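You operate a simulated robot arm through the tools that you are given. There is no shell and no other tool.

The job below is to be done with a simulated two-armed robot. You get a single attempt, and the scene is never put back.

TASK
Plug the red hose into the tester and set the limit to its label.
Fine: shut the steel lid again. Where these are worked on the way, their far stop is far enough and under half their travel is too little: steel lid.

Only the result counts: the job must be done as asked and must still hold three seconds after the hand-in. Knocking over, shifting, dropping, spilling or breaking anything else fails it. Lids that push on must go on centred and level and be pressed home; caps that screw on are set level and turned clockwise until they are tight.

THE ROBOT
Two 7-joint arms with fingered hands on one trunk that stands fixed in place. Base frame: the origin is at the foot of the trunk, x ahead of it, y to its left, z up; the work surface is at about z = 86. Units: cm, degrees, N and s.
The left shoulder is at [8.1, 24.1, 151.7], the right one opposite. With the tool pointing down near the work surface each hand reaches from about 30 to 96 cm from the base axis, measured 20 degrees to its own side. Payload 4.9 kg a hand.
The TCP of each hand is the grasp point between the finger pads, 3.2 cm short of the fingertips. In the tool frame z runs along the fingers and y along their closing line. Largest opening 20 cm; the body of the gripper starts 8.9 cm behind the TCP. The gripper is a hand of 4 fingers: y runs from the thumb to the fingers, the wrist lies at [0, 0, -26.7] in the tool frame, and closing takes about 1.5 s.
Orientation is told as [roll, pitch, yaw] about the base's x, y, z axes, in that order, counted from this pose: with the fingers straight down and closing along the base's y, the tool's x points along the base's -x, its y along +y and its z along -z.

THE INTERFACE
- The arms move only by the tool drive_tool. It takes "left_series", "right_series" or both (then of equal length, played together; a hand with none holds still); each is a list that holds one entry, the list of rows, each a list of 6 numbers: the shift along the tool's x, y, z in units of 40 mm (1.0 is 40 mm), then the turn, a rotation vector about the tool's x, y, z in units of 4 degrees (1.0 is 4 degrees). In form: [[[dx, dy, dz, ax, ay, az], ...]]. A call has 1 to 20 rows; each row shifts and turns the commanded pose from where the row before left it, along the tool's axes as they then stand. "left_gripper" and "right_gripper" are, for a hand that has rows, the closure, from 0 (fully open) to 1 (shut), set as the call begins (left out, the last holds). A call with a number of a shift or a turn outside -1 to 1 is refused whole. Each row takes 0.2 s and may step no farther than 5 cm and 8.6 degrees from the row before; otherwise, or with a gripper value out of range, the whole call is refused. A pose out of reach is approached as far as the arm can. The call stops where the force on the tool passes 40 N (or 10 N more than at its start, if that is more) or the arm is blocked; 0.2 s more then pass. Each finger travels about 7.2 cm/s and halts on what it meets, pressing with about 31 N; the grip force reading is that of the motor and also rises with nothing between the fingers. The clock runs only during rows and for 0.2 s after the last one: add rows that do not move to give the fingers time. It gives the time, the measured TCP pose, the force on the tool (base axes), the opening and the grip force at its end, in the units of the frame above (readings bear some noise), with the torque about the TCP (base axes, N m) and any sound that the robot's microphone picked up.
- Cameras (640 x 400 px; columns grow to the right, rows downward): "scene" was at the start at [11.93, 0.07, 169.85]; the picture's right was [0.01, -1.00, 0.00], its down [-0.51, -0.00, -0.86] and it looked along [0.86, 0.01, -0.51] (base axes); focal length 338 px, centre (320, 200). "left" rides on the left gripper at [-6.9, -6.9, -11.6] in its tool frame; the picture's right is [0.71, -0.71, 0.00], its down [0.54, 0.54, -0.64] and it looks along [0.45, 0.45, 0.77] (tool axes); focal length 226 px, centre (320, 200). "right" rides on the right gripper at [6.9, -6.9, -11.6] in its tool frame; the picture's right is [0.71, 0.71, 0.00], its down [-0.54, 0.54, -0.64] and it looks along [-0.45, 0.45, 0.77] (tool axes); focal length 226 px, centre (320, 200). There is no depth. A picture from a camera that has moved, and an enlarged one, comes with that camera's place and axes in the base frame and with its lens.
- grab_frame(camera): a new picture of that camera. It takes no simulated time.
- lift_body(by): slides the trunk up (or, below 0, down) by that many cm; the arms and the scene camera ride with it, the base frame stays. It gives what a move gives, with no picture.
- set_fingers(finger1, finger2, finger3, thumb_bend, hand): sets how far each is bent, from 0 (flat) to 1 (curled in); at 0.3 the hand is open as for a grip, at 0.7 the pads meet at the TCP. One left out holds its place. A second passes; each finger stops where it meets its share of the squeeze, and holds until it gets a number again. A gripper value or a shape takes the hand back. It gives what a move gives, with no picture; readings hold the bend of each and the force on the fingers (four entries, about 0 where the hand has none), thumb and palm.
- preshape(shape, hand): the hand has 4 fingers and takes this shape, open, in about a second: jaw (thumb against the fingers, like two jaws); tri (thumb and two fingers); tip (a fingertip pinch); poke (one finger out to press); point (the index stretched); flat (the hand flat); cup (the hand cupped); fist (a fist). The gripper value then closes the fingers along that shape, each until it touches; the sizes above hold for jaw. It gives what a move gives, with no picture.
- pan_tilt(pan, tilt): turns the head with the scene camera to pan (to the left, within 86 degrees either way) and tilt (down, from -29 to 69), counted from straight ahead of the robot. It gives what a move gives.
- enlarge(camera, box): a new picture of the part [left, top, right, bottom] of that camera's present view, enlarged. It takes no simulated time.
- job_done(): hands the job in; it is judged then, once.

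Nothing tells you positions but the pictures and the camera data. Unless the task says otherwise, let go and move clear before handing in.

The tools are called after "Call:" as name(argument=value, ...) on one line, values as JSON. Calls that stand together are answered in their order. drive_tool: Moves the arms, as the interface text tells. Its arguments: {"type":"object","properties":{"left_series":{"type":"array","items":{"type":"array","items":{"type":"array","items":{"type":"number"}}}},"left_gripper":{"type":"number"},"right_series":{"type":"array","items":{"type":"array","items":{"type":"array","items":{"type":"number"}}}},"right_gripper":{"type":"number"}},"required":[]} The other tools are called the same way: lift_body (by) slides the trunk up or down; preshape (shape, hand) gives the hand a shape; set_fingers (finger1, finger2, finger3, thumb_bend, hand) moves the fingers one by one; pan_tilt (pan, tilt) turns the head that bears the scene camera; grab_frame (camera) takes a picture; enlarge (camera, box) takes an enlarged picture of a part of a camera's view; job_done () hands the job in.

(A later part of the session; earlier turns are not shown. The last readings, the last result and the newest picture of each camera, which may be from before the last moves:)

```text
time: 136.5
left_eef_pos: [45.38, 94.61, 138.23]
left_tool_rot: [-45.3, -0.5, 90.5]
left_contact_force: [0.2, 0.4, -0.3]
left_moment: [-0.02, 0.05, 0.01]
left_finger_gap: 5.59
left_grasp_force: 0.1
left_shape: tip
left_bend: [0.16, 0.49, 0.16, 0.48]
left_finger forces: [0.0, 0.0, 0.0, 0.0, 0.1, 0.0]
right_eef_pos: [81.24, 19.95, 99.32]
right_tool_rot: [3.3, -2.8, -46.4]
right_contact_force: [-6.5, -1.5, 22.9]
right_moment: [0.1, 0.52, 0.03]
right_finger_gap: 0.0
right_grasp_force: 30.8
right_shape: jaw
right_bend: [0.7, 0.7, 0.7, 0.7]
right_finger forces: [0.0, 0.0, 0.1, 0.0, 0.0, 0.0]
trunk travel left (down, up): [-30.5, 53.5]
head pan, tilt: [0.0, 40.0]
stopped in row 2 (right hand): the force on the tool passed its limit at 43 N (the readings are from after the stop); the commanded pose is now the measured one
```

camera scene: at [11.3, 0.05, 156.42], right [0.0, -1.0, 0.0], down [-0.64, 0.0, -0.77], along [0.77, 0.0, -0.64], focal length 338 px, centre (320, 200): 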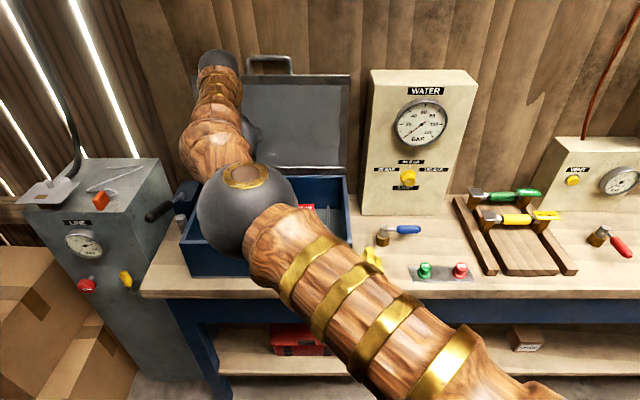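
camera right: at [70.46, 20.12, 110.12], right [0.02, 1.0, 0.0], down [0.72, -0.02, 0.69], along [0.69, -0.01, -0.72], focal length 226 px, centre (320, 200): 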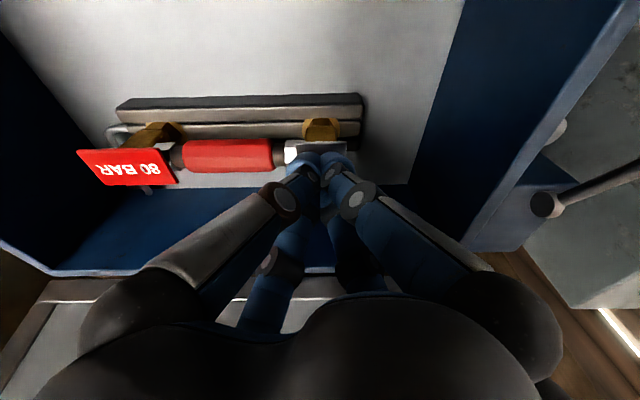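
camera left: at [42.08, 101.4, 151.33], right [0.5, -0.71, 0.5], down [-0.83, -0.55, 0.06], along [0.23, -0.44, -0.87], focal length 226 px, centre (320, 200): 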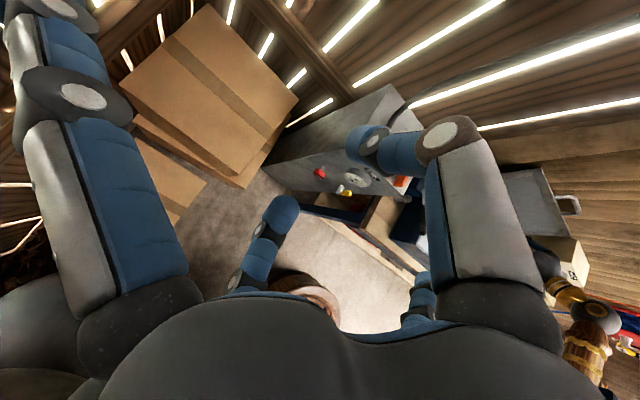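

The left plug doesn't move under 40+ N, so it appears home. Now the right plate.

Call:
drive_tool(right_series=[[[0, 0, -0.5, 0, 0, 0], [0, 0, -0.3, 0, 0, 0], [-0.9, -0.86, 0, 0, 0, 0], [-0.9, -0.86, 0, 0, 0, 0], [-0.72, -0.95, 0, 0, 0, 0], [0, 0, 0, 0, 0, 0]]])

Call:
grab_frame(camera="right")

```text
time: 137.9
left_eef_pos: [45.56, 94.81, 138.15]
left_tool_rot: [-45.3, -0.6, 90.5]
left_contact_force: [-0.4, -0.8, -0.4]
left_moment: [-0.01, 0.0, 0.02]
left_finger_gap: 5.58
left_grasp_force: 0.1
left_shape: tip
left_bend: [0.16, 0.49, 0.16, 0.48]
left_finger forces: [0.0, 0.0, 0.0, 0.1, 0.0, 0.1]
right_eef_pos: [80.23, 5.29, 102.0]
right_tool_rot: [3.1, -2.8, -46.3]
right_contact_force: [-0.5, 0.4, 0.8]
right_moment: [-0.03, 0.01, -0.01]
right_finger_gap: 0.02
right_grasp_force: 30.9
right_shape: jaw
right_bend: [0.7, 0.7, 0.7, 0.7]
right_finger forces: [0.0, 0.0, 0.0, 0.1, 0.0, 0.0]
trunk travel left (down, up): [-30.5, 53.5]
head pan, tilt: [0.0, 40.0]
```

```text
taken
camera right: at [69.75, 5.48, 112.75], right [0.02, 1.0, 0.0], down [0.72, -0.02, 0.7], along [0.7, -0.01, -0.72], focal length 226 px, centre (320, 200)
```

right: 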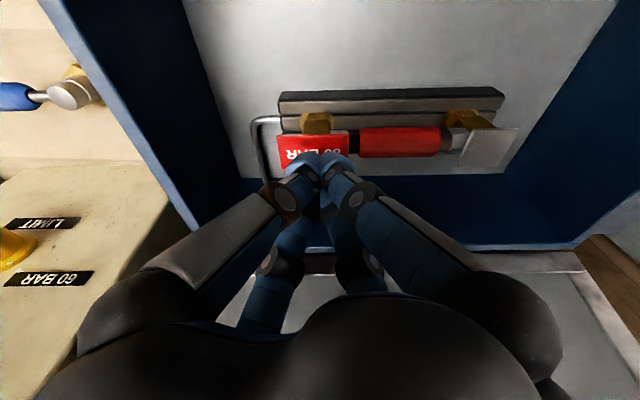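

Call:
drive_tool(right_series=[[[-0.12, 0.13, 0.2, 0, 0, 0], [0, 0, 0.2, 0, 0, 0], [0, 0, 0.15, 0, 0, 0], [0, 0, 0.08, 0, 0, 0], [0, 0, 0.06, 0, 0, 0], [0, 0, 0, 0, 0, 0]]])

Call:
drive_tool(right_series=[[[0, 0, 0.06, 0, 0, 0], [0, 0, 0.06, 0, 0, 0], [0, 0, 0.06, 0, 0, 0], [0, 0, 0.06, 0, 0, 0], [0, 0, 0, 0, 0, 0]]])

Call:
grab_frame(camera="right")

```text
time: 139.3
left_eef_pos: [45.57, 94.84, 138.33]
left_tool_rot: [-45.3, -0.6, 90.5]
left_contact_force: [-0.9, 0.1, -0.9]
left_moment: [0.02, -0.01, 0.02]
left_finger_gap: 5.61
left_grasp_force: 0.1
left_shape: tip
left_bend: [0.16, 0.49, 0.16, 0.48]
left_finger forces: [0.1, 0.0, 0.0, 0.1, 0.1, 0.1]
right_eef_pos: [81.23, 5.28, 99.23]
right_tool_rot: [3.1, -2.8, -46.4]
right_contact_force: [-0.1, -0.6, 2.4]
right_moment: [0.01, 0.01, 0.0]
right_finger_gap: 0.0
right_grasp_force: 31.0
right_shape: jaw
right_bend: [0.7, 0.7, 0.7, 0.7]
right_finger forces: [0.0, 0.0, 0.0, 0.0, 0.1, 0.0]
trunk travel left (down, up): [-30.5, 53.5]
head pan, tilt: [0.0, 40.0]
```

```text
time: 140.2
left_eef_pos: [45.55, 94.77, 138.32]
left_tool_rot: [-45.4, -0.5, 90.4]
left_contact_force: [0.2, -1.1, -0.6]
left_moment: [-0.01, 0.03, 0.0]
left_finger_gap: 5.6
left_grasp_force: 0.1
left_shape: tip
left_bend: [0.16, 0.49, 0.16, 0.48]
left_finger forces: [0.0, 0.0, 0.1, 0.0, 0.0, 0.1]
right_eef_pos: [81.31, 5.41, 99.29]
right_tool_rot: [3.5, -3.0, -46.4]
right_contact_force: [-6.4, 0.5, 24.1]
right_moment: [0.24, 0.53, 0.03]
right_finger_gap: 0.0
right_grasp_force: 31.5
right_shape: jaw
right_bend: [0.7, 0.7, 0.7, 0.7]
right_finger forces: [0.1, 0.0, 0.0, 0.0, 0.0, 0.0]
trunk travel left (down, up): [-30.5, 53.5]
head pan, tilt: [0.0, 40.0]
stopped in row 4 (right hand): the force on the tool passed its limit at 44 N (the readings are from after the stop); the commanded pose is now the measured one
```

```text
taken
camera right: at [70.75, 5.57, 109.97], right [0.02, 1.0, 0.01], down [0.71, -0.02, 0.7], along [0.7, -0.01, -0.71], focal length 226 px, centre (320, 200)
```

right: 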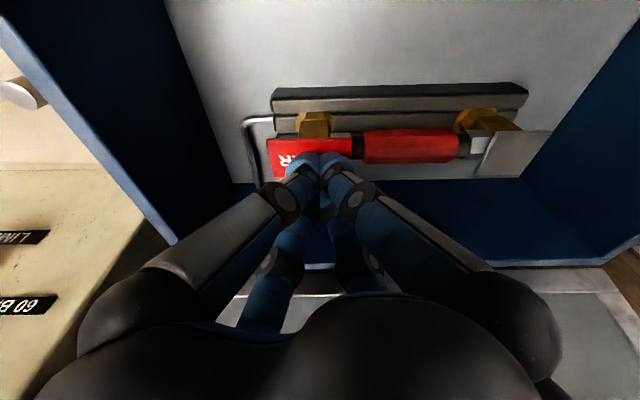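

Both plates take 44 N at equal height. I'll move the hand up and away and inspect how the hex bodies sit in the rings.

Call:
drive_tool(right_series=[[[0, 0, -0.5, 0, 0, 0], [0, 0, -0.8, 0, 0, 0], [0, -0.6, -0.8, 0, 0, 0], [-0.3, -0.7, -0.6, 0, 0, 0], [-0.3, -0.9, 0, 0, 0, 0], [-0.3, -0.9, 0, 0, 0, 0], [0, 0, 0, 0, 0, 0]]])

Call:
grab_frame(camera="scene")

Call:
enlarge(camera="scene", box=[230, 190, 330, 240])

Call:
grab_frame(camera="right")

```text
time: 141.8
left_eef_pos: [45.62, 94.63, 138.22]
left_tool_rot: [-45.2, -0.5, 90.5]
left_contact_force: [0.0, 0.5, -0.3]
left_moment: [-0.01, 0.0, -0.03]
left_finger_gap: 5.59
left_grasp_force: 0.1
left_shape: tip
left_bend: [0.16, 0.49, 0.16, 0.48]
left_finger forces: [0.0, 0.0, 0.0, 0.1, 0.1, 0.1]
right_eef_pos: [74.12, -5.86, 109.24]
right_tool_rot: [3.3, -2.9, -46.3]
right_contact_force: [-0.5, 0.3, -0.1]
right_moment: [0.0, 0.02, -0.02]
right_finger_gap: 0.02
right_grasp_force: 31.4
right_shape: jaw
right_bend: [0.7, 0.7, 0.7, 0.7]
right_finger forces: [0.1, 0.1, 0.0, 0.1, 0.0, 0.1]
trunk travel left (down, up): [-30.5, 53.5]
head pan, tilt: [0.0, 40.0]
```

```text
taken
camera scene: at [11.43, 0.09, 156.41], right [0.0, -1.0, 0.0], down [-0.64, 0.0, -0.77], along [0.77, 0.0, -0.64], focal length 338 px, centre (320, 200)
```

scene: 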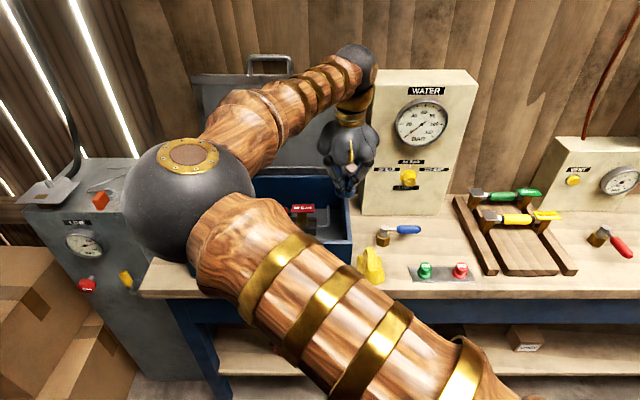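

```text
6.40 times, centred on (280, 215) of scene
camera zoom: at [11.43, 0.09, 156.41], right [0.0, -1.0, 0.0], down [-0.64, 0.0, -0.77], along [0.77, 0.0, -0.64], focal length 2160 px, centre (576, 104)
```

zoom: 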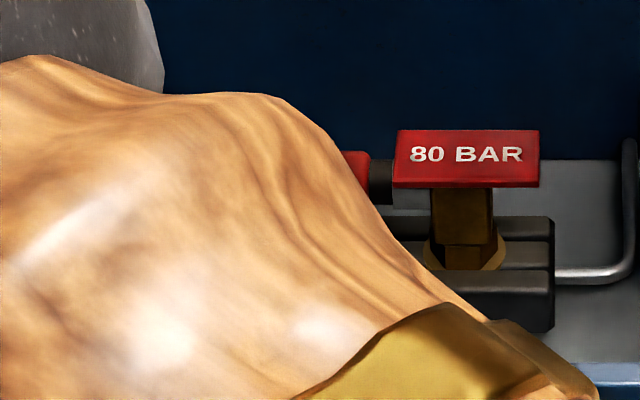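

```text
taken
camera right: at [63.6, -5.68, 119.92], right [0.02, 1.0, 0.0], down [0.71, -0.02, 0.7], along [0.7, -0.01, -0.71], focal length 226 px, centre (320, 200)
```

right: 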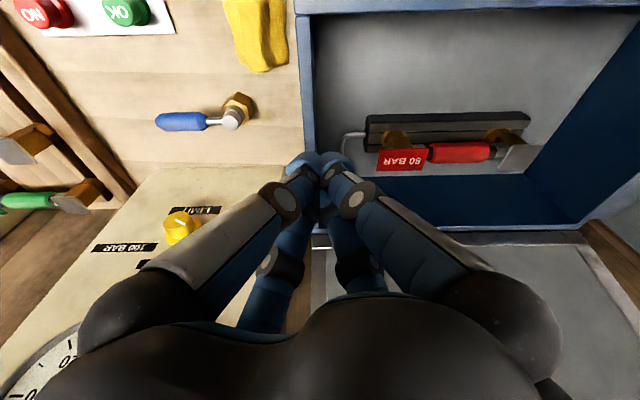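

The hex bodies rest on the socket rings (z ≈ 90.1), so the hose is fully plugged. Next is the LIMIT knob: its cap is near [85.4, -24.4, 101.5] on a panel leaning back about 20°, and it needs +60° clockwise. I'll move in front of it and tilt the hand forward.

Call:
drive_tool(right_series=[[[-0.58, -0.695, -0.15, 0, 0, 0], [-0.58, -0.695, -0.15, 0, 0, 0], [-0.58, -0.695, -0.15, 0, 0, 0], [-0.58, -0.695, -0.15, 0, 0, 0], [-0.58, -0.695, -0.15, 0, 0, 0], [0, 0, 0, 0, 0, -1], [0, 0, 0, 0, 0, -1], [0, 0, 0, 0, 0, -1], [0, 0, 0, 0, 0, -1], [0, 0, 0, 0, 0, -1], [0, 0, 0, 0, 0, -1], [0, 0, 0, 0, 0, -0.6], [0, 0, 0, 0, 0, 0]]], right_gripper=0.65)

Call:
grab_frame(camera="scene")

```text
time: 144.6
left_eef_pos: [45.54, 94.87, 138.27]
left_tool_rot: [-45.3, -0.5, 90.6]
left_contact_force: [0.2, 0.3, 0.4]
left_moment: [0.0, -0.03, -0.01]
left_finger_gap: 5.64
left_grasp_force: 0.1
left_shape: tip
left_bend: [0.16, 0.49, 0.16, 0.48]
left_finger forces: [0.1, 0.0, 0.0, 0.1, 0.1, 0.0]
right_eef_pos: [71.98, -23.84, 111.91]
right_tool_rot: [1.7, -4.1, -19.9]
right_contact_force: [0.4, 0.0, 0.2]
right_moment: [-0.02, 0.03, -0.01]
right_finger_gap: 6.97
right_grasp_force: 0.2
right_shape: jaw
right_bend: [0.45, 0.45, 0.45, 0.44]
right_finger forces: [0.1, 0.0, 0.0, 0.1, 0.0, 0.0]
trunk travel left (down, up): [-30.5, 53.5]
head pan, tilt: [0.0, 40.0]
```

```text
taken
camera scene: at [11.39, 0.04, 156.41], right [0.0, -1.0, 0.0], down [-0.64, 0.0, -0.77], along [0.77, 0.0, -0.64], focal length 338 px, centre (320, 200)
```

scene: 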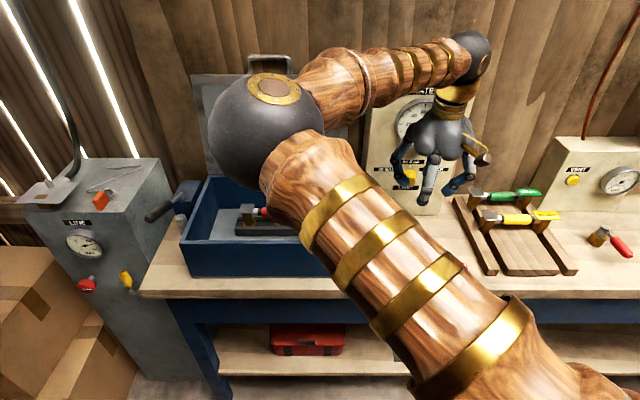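

Raising the trunk 14 cm gives the wrist room for a forward-pointing pose. Then I'll go to the pre-grasp and tilt.

Call:
lift_body(by=14)

Call:
drive_tool(right_series=[[[-0.2, 0.06, 0.95, 0, 0, 0], [-0.2, 0.06, 0.95, 0, 0, 0], [-0.2, 0.06, 0.95, 0, 0, 0], [-0.2, 0.06, 0.95, 0, 0, 0], [0, 0, 0, -0.353, -0.97, 0], [0, 0, 0, -0.353, -0.97, 0], [0, 0, 0, -0.353, -0.97, 0], [0, 0, 0, -0.353, -0.97, 0], [0, 0, 0, -0.353, -0.97, 0], [0, 0, 0, -0.353, -0.97, 0], [0, 0, 0, -0.353, -0.97, 0], [0, 0, 0, -0.353, -0.97, 0], [0, 0, 0, 0, 0, 0]]])

Call:
grab_frame(camera="scene")

Call:
grab_frame(camera="right")

```text
time: 146.3
left_eef_pos: [45.5, 94.74, 152.2]
left_tool_rot: [-45.3, -0.5, 90.5]
left_contact_force: [0.6, -0.7, -0.1]
left_moment: [-0.01, 0.03, 0.02]
left_finger_gap: 5.61
left_grasp_force: 0.1
left_shape: tip
left_bend: [0.16, 0.49, 0.16, 0.48]
left_finger forces: [0.0, 0.0, 0.1, 0.1, 0.0, 0.2]
right_eef_pos: [72.02, -23.93, 125.95]
right_tool_rot: [1.6, -4.1, -19.9]
right_contact_force: [-0.6, 0.0, 0.4]
right_moment: [-0.02, 0.02, 0.02]
right_finger_gap: 6.98
right_grasp_force: 0.1
right_shape: jaw
right_bend: [0.45, 0.45, 0.45, 0.44]
right_finger forces: [0.0, 0.0, 0.1, 0.0, 0.0, 0.0]
trunk travel left (down, up): [-44.5, 39.5]
head pan, tilt: [0.0, 40.0]
```

```text
time: 149.1
left_eef_pos: [45.62, 94.74, 152.27]
left_tool_rot: [-45.3, -0.6, 90.6]
left_contact_force: [0.6, -0.8, 0.8]
left_moment: [0.02, 0.02, 0.03]
left_finger_gap: 5.63
left_grasp_force: 0.1
left_shape: tip
left_bend: [0.16, 0.49, 0.16, 0.48]
left_finger forces: [0.1, 0.0, 0.0, 0.0, 0.0, 0.0]
right_eef_pos: [76.42, -24.0, 110.91]
right_tool_rot: [14.9, -34.9, -24.6]
right_contact_force: [-0.7, 0.4, 0.3]
right_moment: [0.01, 0.01, 0.01]
right_finger_gap: 6.96
right_grasp_force: 0.1
right_shape: jaw
right_bend: [0.45, 0.45, 0.45, 0.44]
right_finger forces: [0.0, 0.0, 0.0, 0.0, 0.0, 0.1]
trunk travel left (down, up): [-44.5, 39.5]
head pan, tilt: [0.0, 40.0]
```

```text
taken
camera scene: at [11.42, 0.03, 170.41], right [0.0, -1.0, 0.0], down [-0.64, 0.0, -0.77], along [0.77, 0.0, -0.64], focal length 338 px, centre (320, 200)
```

scene: 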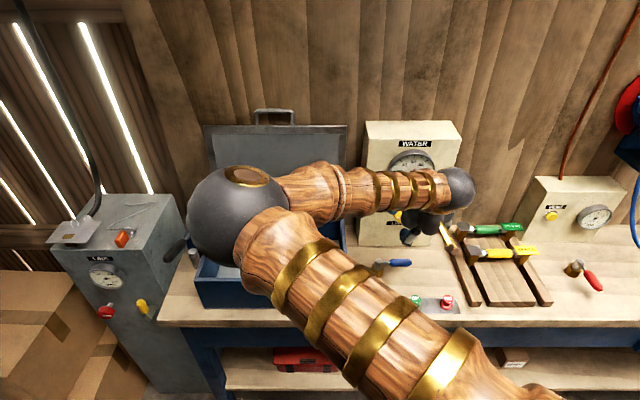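

```text
taken
camera right: at [62.43, -28.13, 114.7], right [-0.34, 0.91, -0.26], down [0.16, 0.32, 0.93], along [0.93, 0.27, -0.25], focal length 226 px, centre (320, 200)
```

right: 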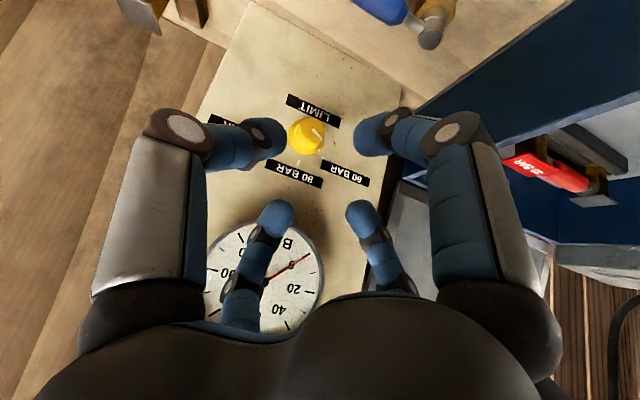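

Knob clearly visible, pointing at 60. Continuing the tilt by another 31°.

Call:
drive_tool(right_series=[[[0, 0, 0, -0.353, -0.97, 0], [0, 0, 0, -0.353, -0.97, 0], [0, 0, 0, -0.353, -0.97, 0], [0, 0, 0, -0.353, -0.97, 0], [0, 0, 0, -0.353, -0.97, 0], [0, 0, 0, -0.353, -0.97, 0], [0, 0, 0, -0.353, -0.97, 0], [0, 0, 0, -0.17, -0.48, 0], [0, 0, 0, 0, 0, 0]]])

Call:
grab_frame(camera="right")

Call:
grab_frame(camera="scene")

```text
time: 151.1
left_eef_pos: [45.46, 94.74, 152.16]
left_tool_rot: [-45.3, -0.4, 90.5]
left_contact_force: [0.8, 0.7, -1.3]
left_moment: [0.03, -0.01, -0.03]
left_finger_gap: 5.62
left_grasp_force: 0.0
left_shape: tip
left_bend: [0.16, 0.49, 0.16, 0.48]
left_finger forces: [0.0, 0.0, 0.0, 0.1, 0.0, 0.0]
right_eef_pos: [76.45, -23.32, 111.48]
right_tool_rot: [27.1, -51.2, -33.0]
right_contact_force: [0.4, 0.2, -0.1]
right_moment: [0.01, -0.01, 0.02]
right_finger_gap: 6.99
right_grasp_force: 0.1
right_shape: jaw
right_bend: [0.45, 0.45, 0.45, 0.44]
right_finger forces: [0.1, 0.0, 0.0, 0.0, 0.0, 0.1]
right hand out of reach, approached as far as the arm can: row 5, 6, 7
trunk travel left (down, up): [-44.5, 39.5]
head pan, tilt: [0.0, 40.0]
```

```text
taken
camera right: at [62.04, -27.43, 110.43], right [-0.24, 0.91, -0.35], down [-0.15, 0.32, 0.94], along [0.96, 0.27, 0.06], focal length 226 px, centre (320, 200)
```

right: 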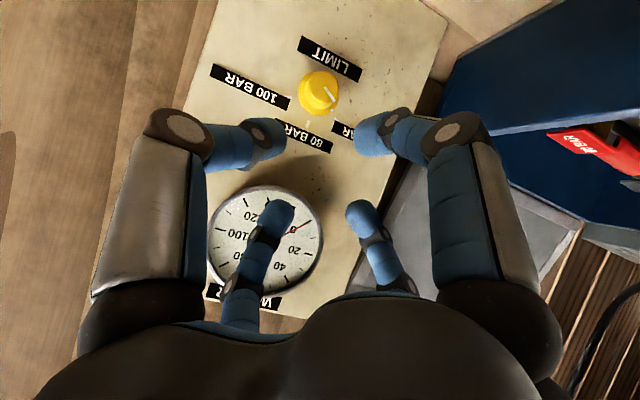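

```text
taken
camera scene: at [11.41, 0.03, 170.41], right [0.0, -1.0, 0.0], down [-0.64, 0.0, -0.77], along [0.77, 0.0, -0.64], focal length 338 px, centre (320, 200)
```

scene: 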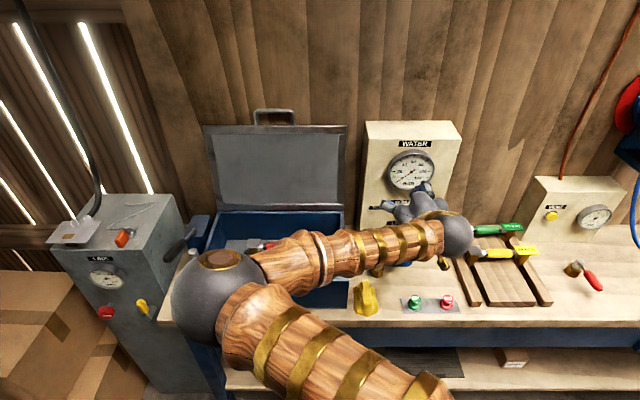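

Close to the needed tilt (56° of about 69°). I'll move nearer to the knob so the arm extends, then finish the tilt.

Call:
drive_tool(right_series=[[[0.34, -0.224, 0.603, 0, 0, 0], [0.34, -0.224, 0.603, 0, 0, 0], [0.34, -0.224, 0.603, 0, 0, 0], [0, 0, 0, -0.355, -0.98, 0], [0, 0, 0, -0.355, -0.98, 0], [0, 0, 0, -0.355, -0.98, 0], [0, 0, 0, 0, 0, 0]]])

Call:
grab_frame(camera="right")

Call:
enlarge(camera="scene", box=[340, 110, 500, 290])

```text
time: 152.7
left_eef_pos: [45.63, 94.71, 152.18]
left_tool_rot: [-45.2, -0.4, 90.5]
left_contact_force: [-0.8, -0.1, -0.8]
left_moment: [-0.02, 0.0, 0.03]
left_finger_gap: 5.62
left_grasp_force: 0.1
left_shape: tip
left_bend: [0.16, 0.49, 0.16, 0.48]
left_finger forces: [0.1, 0.0, 0.0, 0.0, 0.1, 0.1]
right_eef_pos: [76.5, -23.31, 111.26]
right_tool_rot: [27.1, -51.1, -33.1]
right_contact_force: [-1.0, 1.0, -0.6]
right_moment: [0.01, 0.01, 0.0]
right_finger_gap: 6.96
right_grasp_force: 0.1
right_shape: jaw
right_bend: [0.45, 0.45, 0.45, 0.44]
right_finger forces: [0.0, 0.0, 0.1, 0.0, 0.0, 0.1]
right hand out of reach, approached as far as the arm can: row 1, 2, 3, 4, 5, 6
trunk travel left (down, up): [-44.5, 39.5]
head pan, tilt: [0.0, 40.0]
```

```text
taken
camera right: at [62.02, -27.42, 110.44], right [-0.24, 0.91, -0.35], down [-0.15, 0.32, 0.94], along [0.96, 0.27, 0.06], focal length 226 px, centre (320, 200)
```

right: 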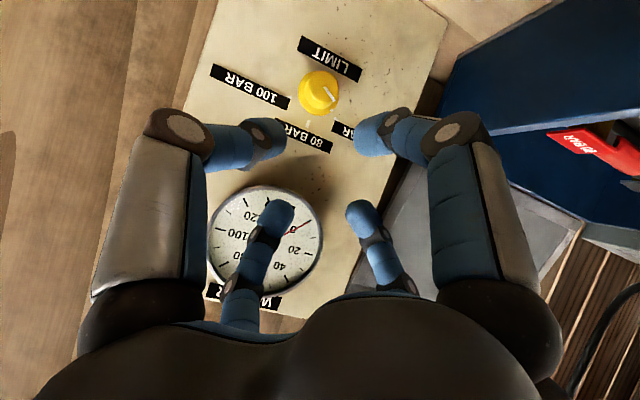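

```text
2.22 times, centred on (420, 200) of scene
camera zoom: at [11.39, 0.05, 170.41], right [0.0, -1.0, 0.0], down [-0.64, 0.0, -0.77], along [0.77, 0.0, -0.64], focal length 750 px, centre (98, 200)
```

zoom: 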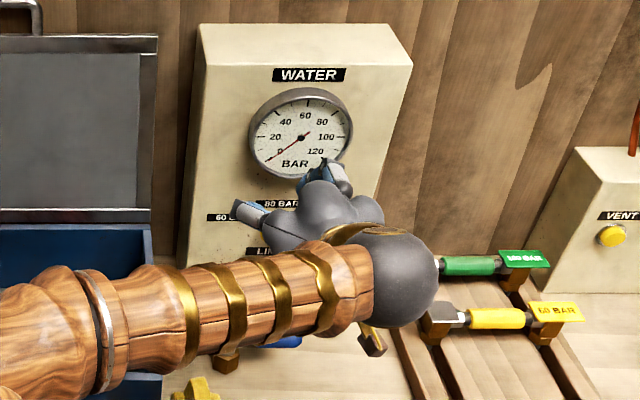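

The wrist limit comes from the arm being too folded. Raising the trunk another 22 cm will straighten the arm so the forearm lines up better with the hand.

Call:
lift_body(by=22)

Call:
drive_tool(right_series=[[[0.62, -0.24, 0.45, 0, 0, 0], [0.62, -0.24, 0.45, 0, 0, 0], [0.62, -0.24, 0.45, 0, 0, 0], [0.62, -0.24, 0.45, 0, 0, 0], [0.62, -0.24, 0.45, 0, 0, 0], [0.62, -0.24, 0.45, 0, 0, 0], [0, 0, 0, 0, 0, 0]]])

Call:
grab_frame(camera="right")

Call:
grab_frame(camera="scene")

```text
time: 155.0
left_eef_pos: [45.54, 94.79, 174.22]
left_tool_rot: [-45.3, -0.5, 90.5]
left_contact_force: [-0.8, 0.2, -0.2]
left_moment: [0.0, 0.01, 0.02]
left_finger_gap: 5.59
left_grasp_force: 0.0
left_shape: tip
left_bend: [0.16, 0.49, 0.16, 0.48]
left_finger forces: [0.1, 0.0, 0.0, 0.0, 0.0, 0.1]
right_eef_pos: [76.52, -23.35, 133.3]
right_tool_rot: [27.0, -51.1, -33.0]
right_contact_force: [0.3, 0.0, 0.1]
right_moment: [0.01, -0.03, 0.02]
right_finger_gap: 6.95
right_grasp_force: 0.1
right_shape: jaw
right_bend: [0.45, 0.45, 0.45, 0.44]
right_finger forces: [0.0, 0.0, 0.0, 0.1, 0.1, 0.1]
trunk travel left (down, up): [-66.5, 17.5]
head pan, tilt: [0.0, 40.0]
```

```text
time: 156.6
left_eef_pos: [45.57, 94.66, 174.18]
left_tool_rot: [-45.4, -0.4, 90.4]
left_contact_force: [0.2, -0.3, 0.4]
left_moment: [-0.03, 0.03, -0.03]
left_finger_gap: 5.61
left_grasp_force: 0.1
left_shape: tip
left_bend: [0.16, 0.49, 0.16, 0.48]
left_finger forces: [0.0, 0.1, 0.0, 0.1, 0.0, 0.0]
right_eef_pos: [76.57, -23.35, 133.24]
right_tool_rot: [27.0, -51.1, -33.1]
right_contact_force: [0.0, 0.3, 0.0]
right_moment: [0.0, -0.01, 0.0]
right_finger_gap: 6.98
right_grasp_force: 0.0
right_shape: jaw
right_bend: [0.45, 0.45, 0.45, 0.44]
right_finger forces: [0.0, 0.1, 0.0, 0.0, 0.1, 0.1]
right hand out of reach, approached as far as the arm can: row 1, 2, 3, 4, 5, 6
trunk travel left (down, up): [-66.5, 17.5]
head pan, tilt: [0.0, 40.0]
```

```text
taken
camera right: at [62.04, -27.41, 132.43], right [-0.24, 0.91, -0.35], down [-0.15, 0.32, 0.94], along [0.96, 0.27, 0.06], focal length 226 px, centre (320, 200)
```

right: 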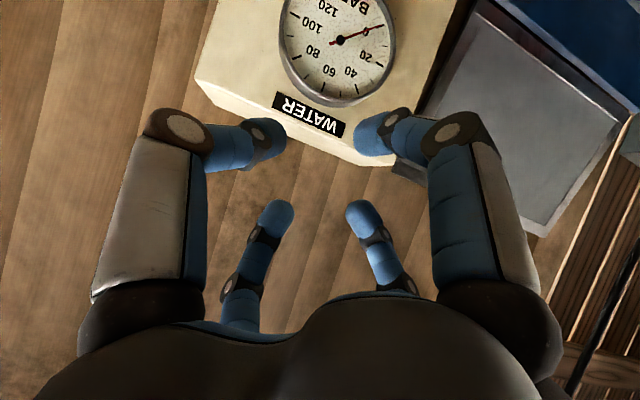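

```text
taken
camera scene: at [11.4, 0.06, 192.41], right [0.0, -1.0, 0.0], down [-0.64, 0.0, -0.77], along [0.77, 0.0, -0.64], focal length 338 px, centre (320, 200)
```

scene: 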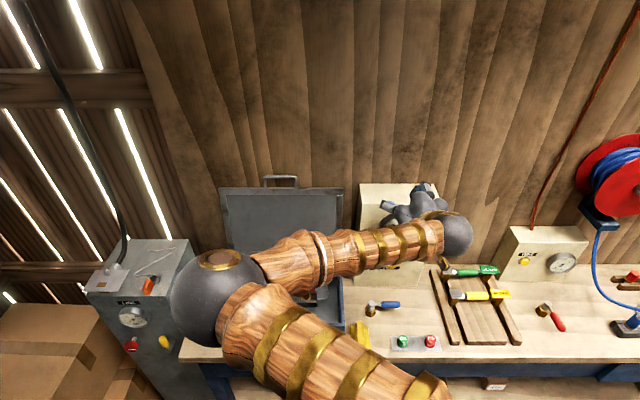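

The pose is pinned at the wrist limit. I'll reduce the tilt first, descend so the arm extends, then tilt again.

Call:
drive_tool(right_series=[[[0, 0, 0, 0.35, 0.97, 0], [0, 0, 0, 0.35, 0.97, 0], [0, 0, 0, 0.35, 0.97, 0], [0, 0, 0, 0.35, 0.97, 0], [0, 0, 0, 0.35, 0.97, 0], [0, 0, 0, 0.35, 0.97, 0], [0, 0, 0, 0, 0, 0]]])

```text
time: 158.2
left_eef_pos: [45.57, 94.72, 174.15]
left_tool_rot: [-45.4, -0.5, 90.5]
left_contact_force: [0.0, -0.5, 0.1]
left_moment: [-0.03, 0.0, -0.01]
left_finger_gap: 5.6
left_grasp_force: 0.0
left_shape: tip
left_bend: [0.16, 0.49, 0.16, 0.48]
left_finger forces: [0.0, 0.1, 0.0, 0.0, 0.1, 0.0]
right_eef_pos: [76.5, -23.23, 133.49]
right_tool_rot: [11.9, -29.1, -23.0]
right_contact_force: [0.1, 0.7, 0.5]
right_moment: [0.0, 0.0, 0.02]
right_finger_gap: 6.97
right_grasp_force: 0.0
right_shape: jaw
right_bend: [0.45, 0.45, 0.45, 0.44]
right_finger forces: [0.1, 0.0, 0.0, 0.0, 0.0, 0.0]
trunk travel left (down, up): [-66.5, 17.5]
head pan, tilt: [0.0, 40.0]
```

Call:
drive_tool(right_series=[[[0.42, -0.195, 0.868, 0, 0, 0], [0.42, -0.195, 0.868, 0, 0, 0], [0.42, -0.195, 0.868, 0, 0, 0], [0.42, -0.195, 0.868, 0, 0, 0], [0.42, -0.195, 0.868, 0, 0, 0], [0.42, -0.195, 0.868, 0, 0, 0], [0.42, -0.195, 0.868, 0, 0, 0], [0, 0, 0, 0, 0, 0]]])

Call:
grab_frame(camera="right")

Call:
grab_frame(camera="scene")

```text
time: 160.0
left_eef_pos: [45.62, 94.73, 174.28]
left_tool_rot: [-45.3, -0.5, 90.5]
left_contact_force: [-0.3, -0.1, -0.4]
left_moment: [0.0, 0.01, -0.01]
left_finger_gap: 5.6
left_grasp_force: 0.1
left_shape: tip
left_bend: [0.16, 0.49, 0.16, 0.48]
left_finger forces: [0.0, 0.1, 0.1, 0.0, 0.0, 0.1]
right_eef_pos: [78.14, -24.2, 105.84]
right_tool_rot: [12.0, -29.1, -23.1]
right_contact_force: [-0.8, 0.4, 0.7]
right_moment: [0.0, 0.0, -0.01]
right_finger_gap: 6.95
right_grasp_force: 0.1
right_shape: jaw
right_bend: [0.45, 0.45, 0.45, 0.44]
right_finger forces: [0.0, 0.1, 0.0, 0.0, 0.0, 0.1]
trunk travel left (down, up): [-66.5, 17.5]
head pan, tilt: [0.0, 40.0]
```

```text
taken
camera right: at [64.54, -28.46, 111.14], right [-0.36, 0.91, -0.22], down [0.26, 0.32, 0.91], along [0.89, 0.28, -0.35], focal length 226 px, centre (320, 200)
```

right: 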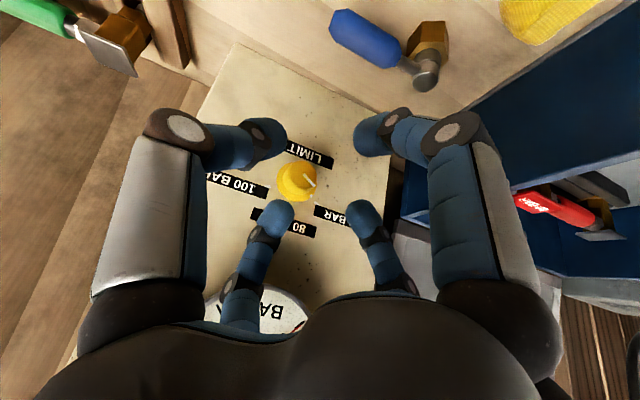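

```text
taken
camera scene: at [11.4, 0.05, 192.41], right [0.0, -1.0, 0.0], down [-0.64, 0.0, -0.77], along [0.77, 0.0, -0.64], focal length 338 px, centre (320, 200)
```

scene: 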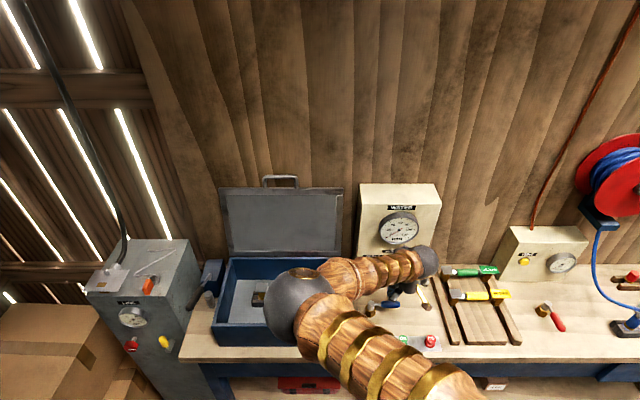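

The arm is more extended now. I'll tilt forward again.

Call:
drive_tool(right_series=[[[0, 0, 0, -0.35, -0.97, 0], [0, 0, 0, -0.35, -0.97, 0], [0, 0, 0, -0.35, -0.97, 0], [0, 0, 0, -0.35, -0.97, 0], [0, 0, 0, -0.35, -0.97, 0], [0, 0, 0, -0.35, -0.97, 0], [0, 0, 0, -0.35, -0.97, 0], [0, 0, 0, -0.35, -0.97, 0], [0, 0, 0, -0.35, -0.97, 0], [0, 0, 0, 0, 0, 0]]])

Call:
grab_frame(camera="right")

Call:
enlarge(camera="scene", box=[320, 170, 480, 330])

```text
time: 162.2
left_eef_pos: [45.53, 94.76, 174.3]
left_tool_rot: [-45.2, -0.5, 90.5]
left_contact_force: [-0.4, -0.5, -0.6]
left_moment: [0.0, -0.03, 0.01]
left_finger_gap: 5.58
left_grasp_force: 0.1
left_shape: tip
left_bend: [0.16, 0.49, 0.16, 0.48]
left_finger forces: [0.0, 0.0, 0.1, 0.1, 0.0, 0.0]
right_eef_pos: [78.01, -24.35, 105.87]
right_tool_rot: [17.0, -38.5, -25.9]
right_contact_force: [-0.7, -0.3, 0.1]
right_moment: [0.02, 0.01, 0.03]
right_finger_gap: 6.99
right_grasp_force: 0.1
right_shape: jaw
right_bend: [0.45, 0.45, 0.45, 0.44]
right_finger forces: [0.1, 0.0, 0.0, 0.0, 0.0, 0.1]
right hand out of reach, approached as far as the arm can: row 4, 5, 6, 7, 8, 9
trunk travel left (down, up): [-66.5, 17.5]
head pan, tilt: [0.0, 40.0]
```

```text
taken
camera right: at [63.87, -28.44, 108.7], right [-0.32, 0.91, -0.28], down [0.09, 0.32, 0.94], along [0.94, 0.27, -0.19], focal length 226 px, centre (320, 200)
```

right: 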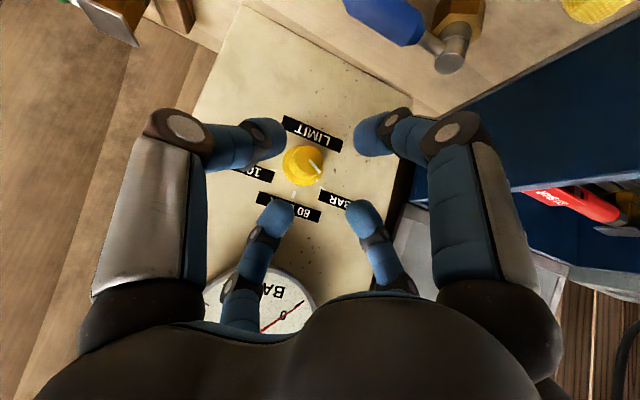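

```text
2.50 times, centred on (400, 250) of scene
camera zoom: at [11.43, 0.05, 192.41], right [0.0, -1.0, 0.0], down [-0.64, 0.0, -0.77], along [0.77, 0.0, -0.64], focal length 844 px, centre (120, 75)
```

zoom: 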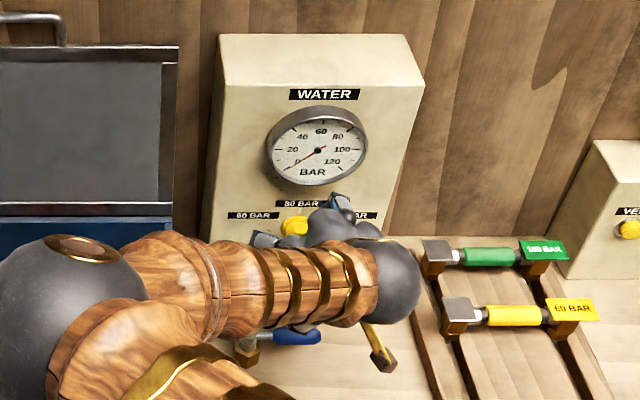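

The wrist bend limit is about 80° relative to the forearm. Turning the hand slightly to the right (about 15°) should relax it, so I'll do that and then tilt further.

Call:
drive_tool(right_series=[[[0, 0, 0, 0.778, -0.286, 0.935], [0, 0, 0, 0.778, -0.286, 0.935], [0, 0, 0, 0.778, -0.286, 0.935], [0, 0, 0, -0.35, -0.97, 0], [0, 0, 0, -0.35, -0.97, 0], [0, 0, 0, -0.35, -0.97, 0], [0, 0, 0, -0.35, -0.97, 0], [0, 0, 0, -0.35, -0.97, 0], [0, 0, 0, -0.35, -0.97, 0], [0, 0, 0, 0, 0, 0]]])

Call:
grab_frame(camera="right")

Call:
enlarge(camera="scene", box=[280, 170, 480, 330])

```text
time: 164.4
left_eef_pos: [45.66, 94.69, 174.22]
left_tool_rot: [-45.2, -0.5, 90.6]
left_contact_force: [-0.5, 0.4, -0.7]
left_moment: [0.04, 0.04, 0.0]
left_finger_gap: 5.59
left_grasp_force: 0.1
left_shape: tip
left_bend: [0.16, 0.49, 0.16, 0.48]
left_finger forces: [0.0, 0.1, 0.1, 0.0, 0.0, 0.0]
right_eef_pos: [78.14, -24.32, 105.89]
right_tool_rot: [38.0, -59.2, -57.1]
right_contact_force: [-0.4, -0.2, -0.6]
right_moment: [0.01, 0.01, -0.03]
right_finger_gap: 6.98
right_grasp_force: 0.0
right_shape: jaw
right_bend: [0.45, 0.45, 0.45, 0.44]
right_finger forces: [0.0, 0.0, 0.0, 0.1, 0.1, 0.0]
trunk travel left (down, up): [-66.5, 17.5]
head pan, tilt: [0.0, 40.0]
```

```text
taken
camera right: at [63.42, -24.59, 102.41], right [0.07, 0.92, -0.38], down [-0.22, 0.39, 0.9], along [0.97, 0.02, 0.22], focal length 226 px, centre (320, 200)
```

right: 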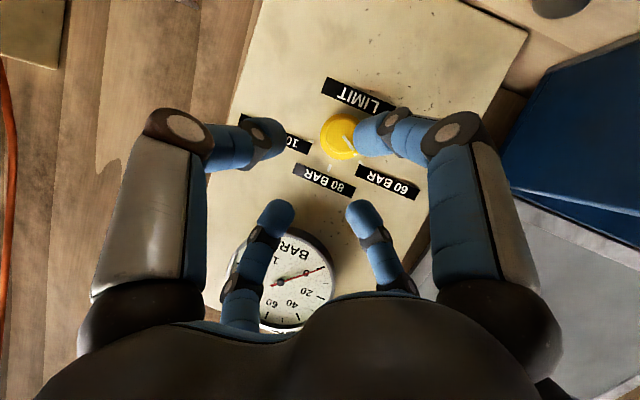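

```text
2.50 times, centred on (380, 250) of scene
camera zoom: at [11.48, 0.03, 192.4], right [0.0, -1.0, 0.0], down [-0.64, 0.0, -0.77], along [0.77, 0.0, -0.64], focal length 844 px, centre (170, 75)
```

zoom: 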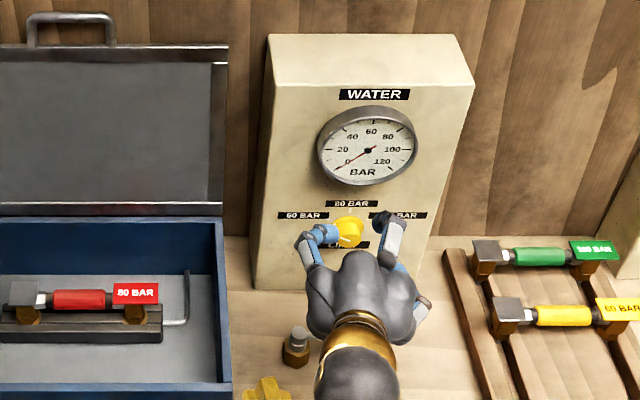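

The arm found a better posture, with the elbow out of the way and the hand facing the knob. I'll turn the hand back by 15° so it faces the panel squarely.

Call:
drive_tool(right_series=[[[0, 0, 0, -0.8, 0.295, -0.38], [0, 0, 0, -0.8, 0.295, -0.38], [0, 0, 0, -0.8, 0.295, -0.38], [0, 0, 0, -0.8, 0.295, -0.38], [0, 0, 0, 0, 0, 0]]])

Call:
grab_frame(camera="right")

Call:
grab_frame(camera="scene")

```text
time: 165.6
left_eef_pos: [45.46, 94.71, 174.17]
left_tool_rot: [-45.2, -0.5, 90.5]
left_contact_force: [1.1, -0.1, -0.1]
left_moment: [-0.02, -0.01, 0.02]
left_finger_gap: 5.61
left_grasp_force: 0.1
left_shape: tip
left_bend: [0.16, 0.49, 0.16, 0.48]
left_finger forces: [0.0, 0.0, 0.0, 0.1, 0.1, 0.1]
right_eef_pos: [78.04, -24.16, 105.89]
right_tool_rot: [37.9, -59.2, -42.1]
right_contact_force: [0.2, 0.3, 0.8]
right_moment: [0.0, -0.01, -0.01]
right_finger_gap: 6.97
right_grasp_force: 0.0
right_shape: jaw
right_bend: [0.45, 0.45, 0.45, 0.44]
right_finger forces: [0.0, 0.0, 0.0, 0.0, 0.0, 0.0]
trunk travel left (down, up): [-66.5, 17.5]
head pan, tilt: [0.0, 40.0]
```

```text
taken
camera right: at [63.94, -28.31, 102.46], right [-0.17, 0.91, -0.39], down [-0.31, 0.32, 0.9], along [0.94, 0.27, 0.22], focal length 226 px, centre (320, 200)
```

right: 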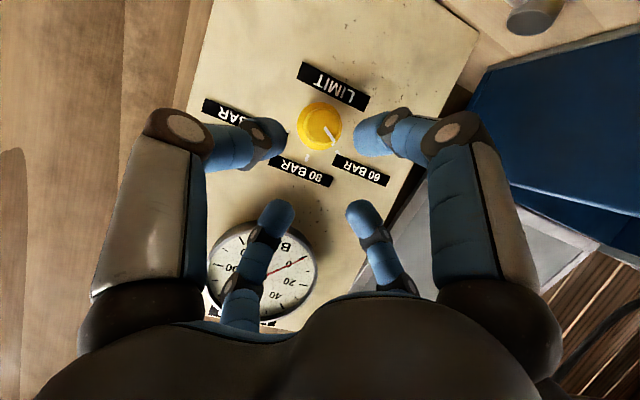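

```text
taken
camera scene: at [11.37, 0.1, 192.41], right [0.0, -1.0, 0.0], down [-0.64, 0.0, -0.77], along [0.77, 0.0, -0.64], focal length 338 px, centre (320, 200)
```

scene: 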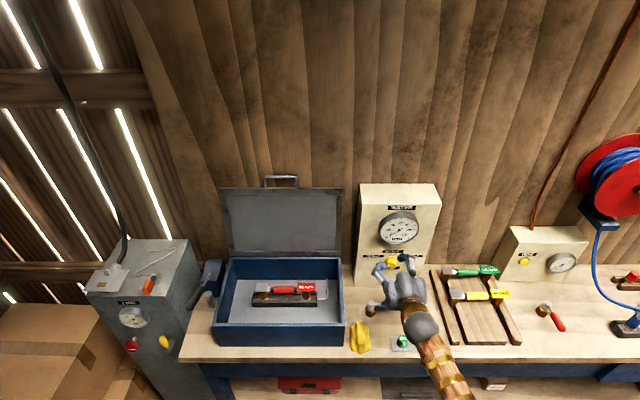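

Good posture. Now I'll align the hand with the knob axis and check.

Call:
drive_tool(right_series=[[[0.15, -0.12, 0.33, 0, 0, 0], [0.15, -0.12, 0.33, 0, 0, 0], [0, 0, 0, 0, 0, 0]]])

Call:
grab_frame(camera="right")

Call:
enlarge(camera="scene", box=[340, 220, 460, 320])

```text
time: 166.4
left_eef_pos: [45.44, 94.74, 174.35]
left_tool_rot: [-45.3, -0.5, 90.6]
left_contact_force: [0.5, 0.5, -0.6]
left_moment: [-0.01, 0.01, -0.03]
left_finger_gap: 5.58
left_grasp_force: 0.1
left_shape: tip
left_bend: [0.16, 0.49, 0.16, 0.48]
left_finger forces: [0.0, 0.0, 0.0, 0.0, 0.0, 0.0]
right_eef_pos: [79.66, -25.16, 103.44]
right_tool_rot: [37.9, -59.2, -42.1]
right_contact_force: [-0.1, -0.2, 0.4]
right_moment: [-0.01, 0.03, 0.0]
right_finger_gap: 6.98
right_grasp_force: 0.1
right_shape: jaw
right_bend: [0.45, 0.45, 0.45, 0.44]
right_finger forces: [0.1, 0.1, 0.0, 0.1, 0.0, 0.0]
right hand out of reach, approached as far as the arm can: row 2
trunk travel left (down, up): [-66.5, 17.5]
head pan, tilt: [0.0, 40.0]
```

```text
taken
camera right: at [65.41, -29.24, 99.94], right [-0.17, 0.91, -0.39], down [-0.31, 0.32, 0.9], along [0.94, 0.27, 0.22], focal length 226 px, centre (320, 200)
```

right: 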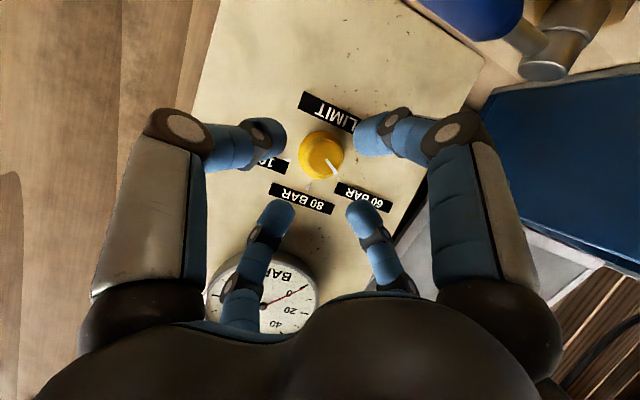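

```text
4.00 times, centred on (400, 270) of scene
camera zoom: at [11.33, 0.01, 192.42], right [0.0, -1.0, 0.0], down [-0.64, 0.0, -0.77], along [0.77, 0.0, -0.64], focal length 1350 px, centre (0, -80)
```

zoom: 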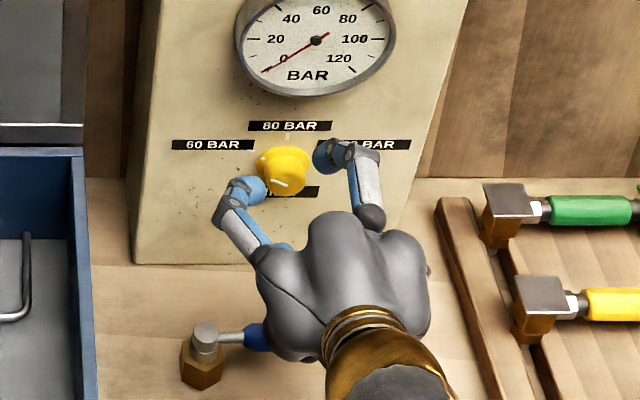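

Near the extension limit now, so I'll back off upward and lower the trunk by 10 cm to gain reach.

Call:
drive_tool(right_series=[[[-0.75, 0.28, -0.45, 0, 0, 0], [-0.75, 0.28, -0.45, 0, 0, 0], [-0.75, 0.28, -0.45, 0, 0, 0], [0, 0, 0, 0, 0, 0]]])

Call:
lift_body(by=-10)

Call:
grab_frame(camera="right")

Call:
grab_frame(camera="scene")

```text
time: 167.4
left_eef_pos: [45.7, 94.76, 174.23]
left_tool_rot: [-45.4, -0.6, 90.5]
left_contact_force: [-0.2, 0.2, -0.1]
left_moment: [-0.05, 0.0, 0.0]
left_finger_gap: 5.62
left_grasp_force: 0.1
left_shape: tip
left_bend: [0.16, 0.49, 0.16, 0.48]
left_finger forces: [0.0, 0.0, 0.0, 0.0, 0.1, 0.0]
right_eef_pos: [78.58, -24.97, 114.36]
right_tool_rot: [37.8, -59.1, -42.0]
right_contact_force: [-0.2, 0.4, 0.1]
right_moment: [0.0, -0.02, 0.02]
right_finger_gap: 6.98
right_grasp_force: 0.1
right_shape: jaw
right_bend: [0.45, 0.45, 0.45, 0.44]
right_finger forces: [0.0, 0.1, 0.0, 0.0, 0.1, 0.1]
trunk travel left (down, up): [-66.5, 17.5]
head pan, tilt: [0.0, 40.0]
```

```text
time: 168.8
left_eef_pos: [45.69, 94.71, 164.29]
left_tool_rot: [-45.3, -0.4, 90.5]
left_contact_force: [-0.6, -0.6, -0.9]
left_moment: [-0.01, 0.03, 0.03]
left_finger_gap: 5.6
left_grasp_force: 0.0
left_shape: tip
left_bend: [0.16, 0.49, 0.16, 0.48]
left_finger forces: [0.0, 0.0, 0.0, 0.0, 0.0, 0.2]
right_eef_pos: [78.55, -25.08, 104.33]
right_tool_rot: [37.9, -59.1, -42.0]
right_contact_force: [-0.1, -0.1, 0.2]
right_moment: [-0.02, -0.02, 0.02]
right_finger_gap: 6.99
right_grasp_force: 0.1
right_shape: jaw
right_bend: [0.45, 0.45, 0.45, 0.44]
right_finger forces: [0.1, 0.0, 0.0, 0.0, 0.1, 0.1]
trunk travel left (down, up): [-56.5, 27.5]
head pan, tilt: [0.0, 40.0]
```

```text
taken
camera right: at [64.39, -29.19, 100.84], right [-0.17, 0.91, -0.39], down [-0.31, 0.32, 0.9], along [0.94, 0.27, 0.22], focal length 226 px, centre (320, 200)
```

right: 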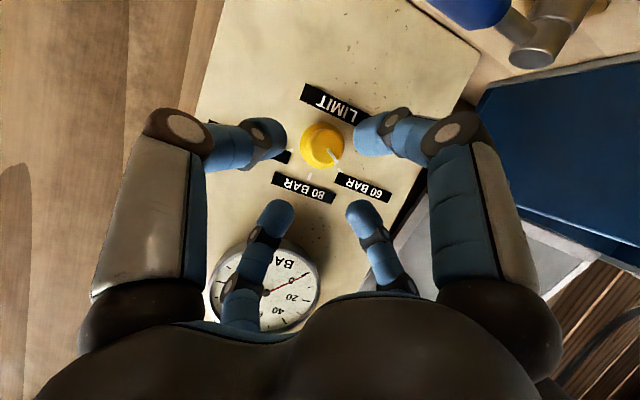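

```text
taken
camera scene: at [11.4, 0.05, 182.42], right [0.0, -1.0, 0.0], down [-0.64, 0.0, -0.77], along [0.77, 0.0, -0.64], focal length 338 px, centre (320, 200)
```

scene: 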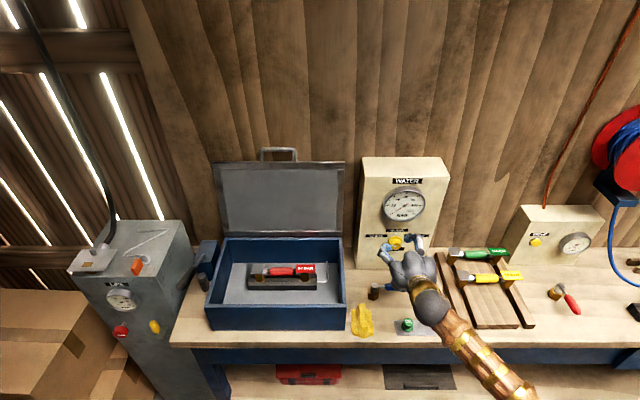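

The knob lies on the hand's axis, about 8 cm ahead. Advancing 5 cm first.

Call:
drive_tool(right_series=[[[0, 0, 0.5, 0, 0, 0], [0, 0, 0.4, 0, 0, 0], [0, 0, 0.35, 0, 0, 0], [0, 0, 0, 0, 0, 0]]])

Call:
grab_frame(camera="right")

Call:
enlarge(camera="scene", box=[340, 200, 460, 300])

```text
time: 169.8
left_eef_pos: [45.57, 94.67, 164.19]
left_tool_rot: [-45.3, -0.5, 90.6]
left_contact_force: [0.6, -0.7, 1.0]
left_moment: [0.04, -0.04, 0.0]
left_finger_gap: 5.61
left_grasp_force: 0.3
left_shape: tip
left_bend: [0.16, 0.49, 0.16, 0.48]
left_finger forces: [0.0, 0.0, 0.0, 0.0, 0.1, 0.0]
right_eef_pos: [80.07, -25.64, 101.74]
right_tool_rot: [38.0, -59.3, -42.3]
right_contact_force: [-0.4, -0.3, 0.0]
right_moment: [-0.01, 0.0, 0.02]
right_finger_gap: 6.99
right_grasp_force: 0.0
right_shape: jaw
right_bend: [0.45, 0.45, 0.45, 0.44]
right_finger forces: [0.1, 0.0, 0.0, 0.0, 0.0, 0.0]
right hand out of reach, approached as far as the arm can: row 1, 2, 3
trunk travel left (down, up): [-56.5, 27.5]
head pan, tilt: [0.0, 40.0]
```

```text
taken
camera right: at [66.0, -29.71, 98.22], right [-0.17, 0.91, -0.39], down [-0.31, 0.32, 0.89], along [0.94, 0.27, 0.23], focal length 226 px, centre (320, 200)
```

right: 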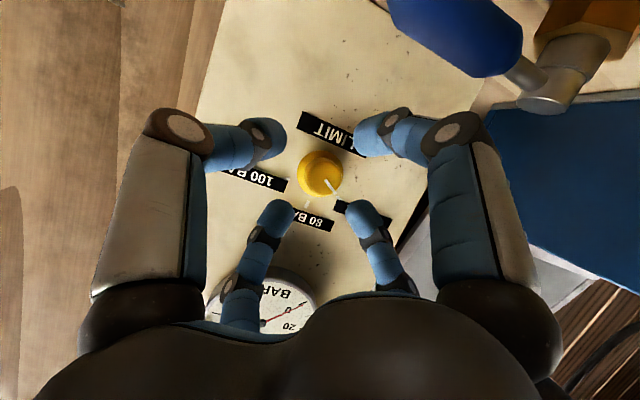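

```text
4.00 times, centred on (400, 250) of scene
camera zoom: at [11.42, 0.04, 182.41], right [0.0, -1.0, 0.0], down [-0.64, 0.0, -0.77], along [0.77, 0.0, -0.64], focal length 1350 px, centre (0, 0)
```

zoom: 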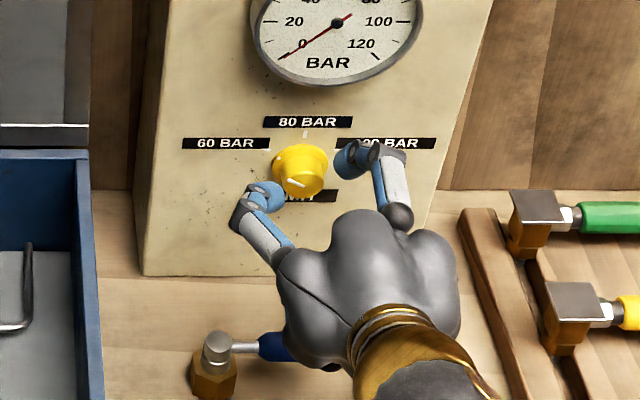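

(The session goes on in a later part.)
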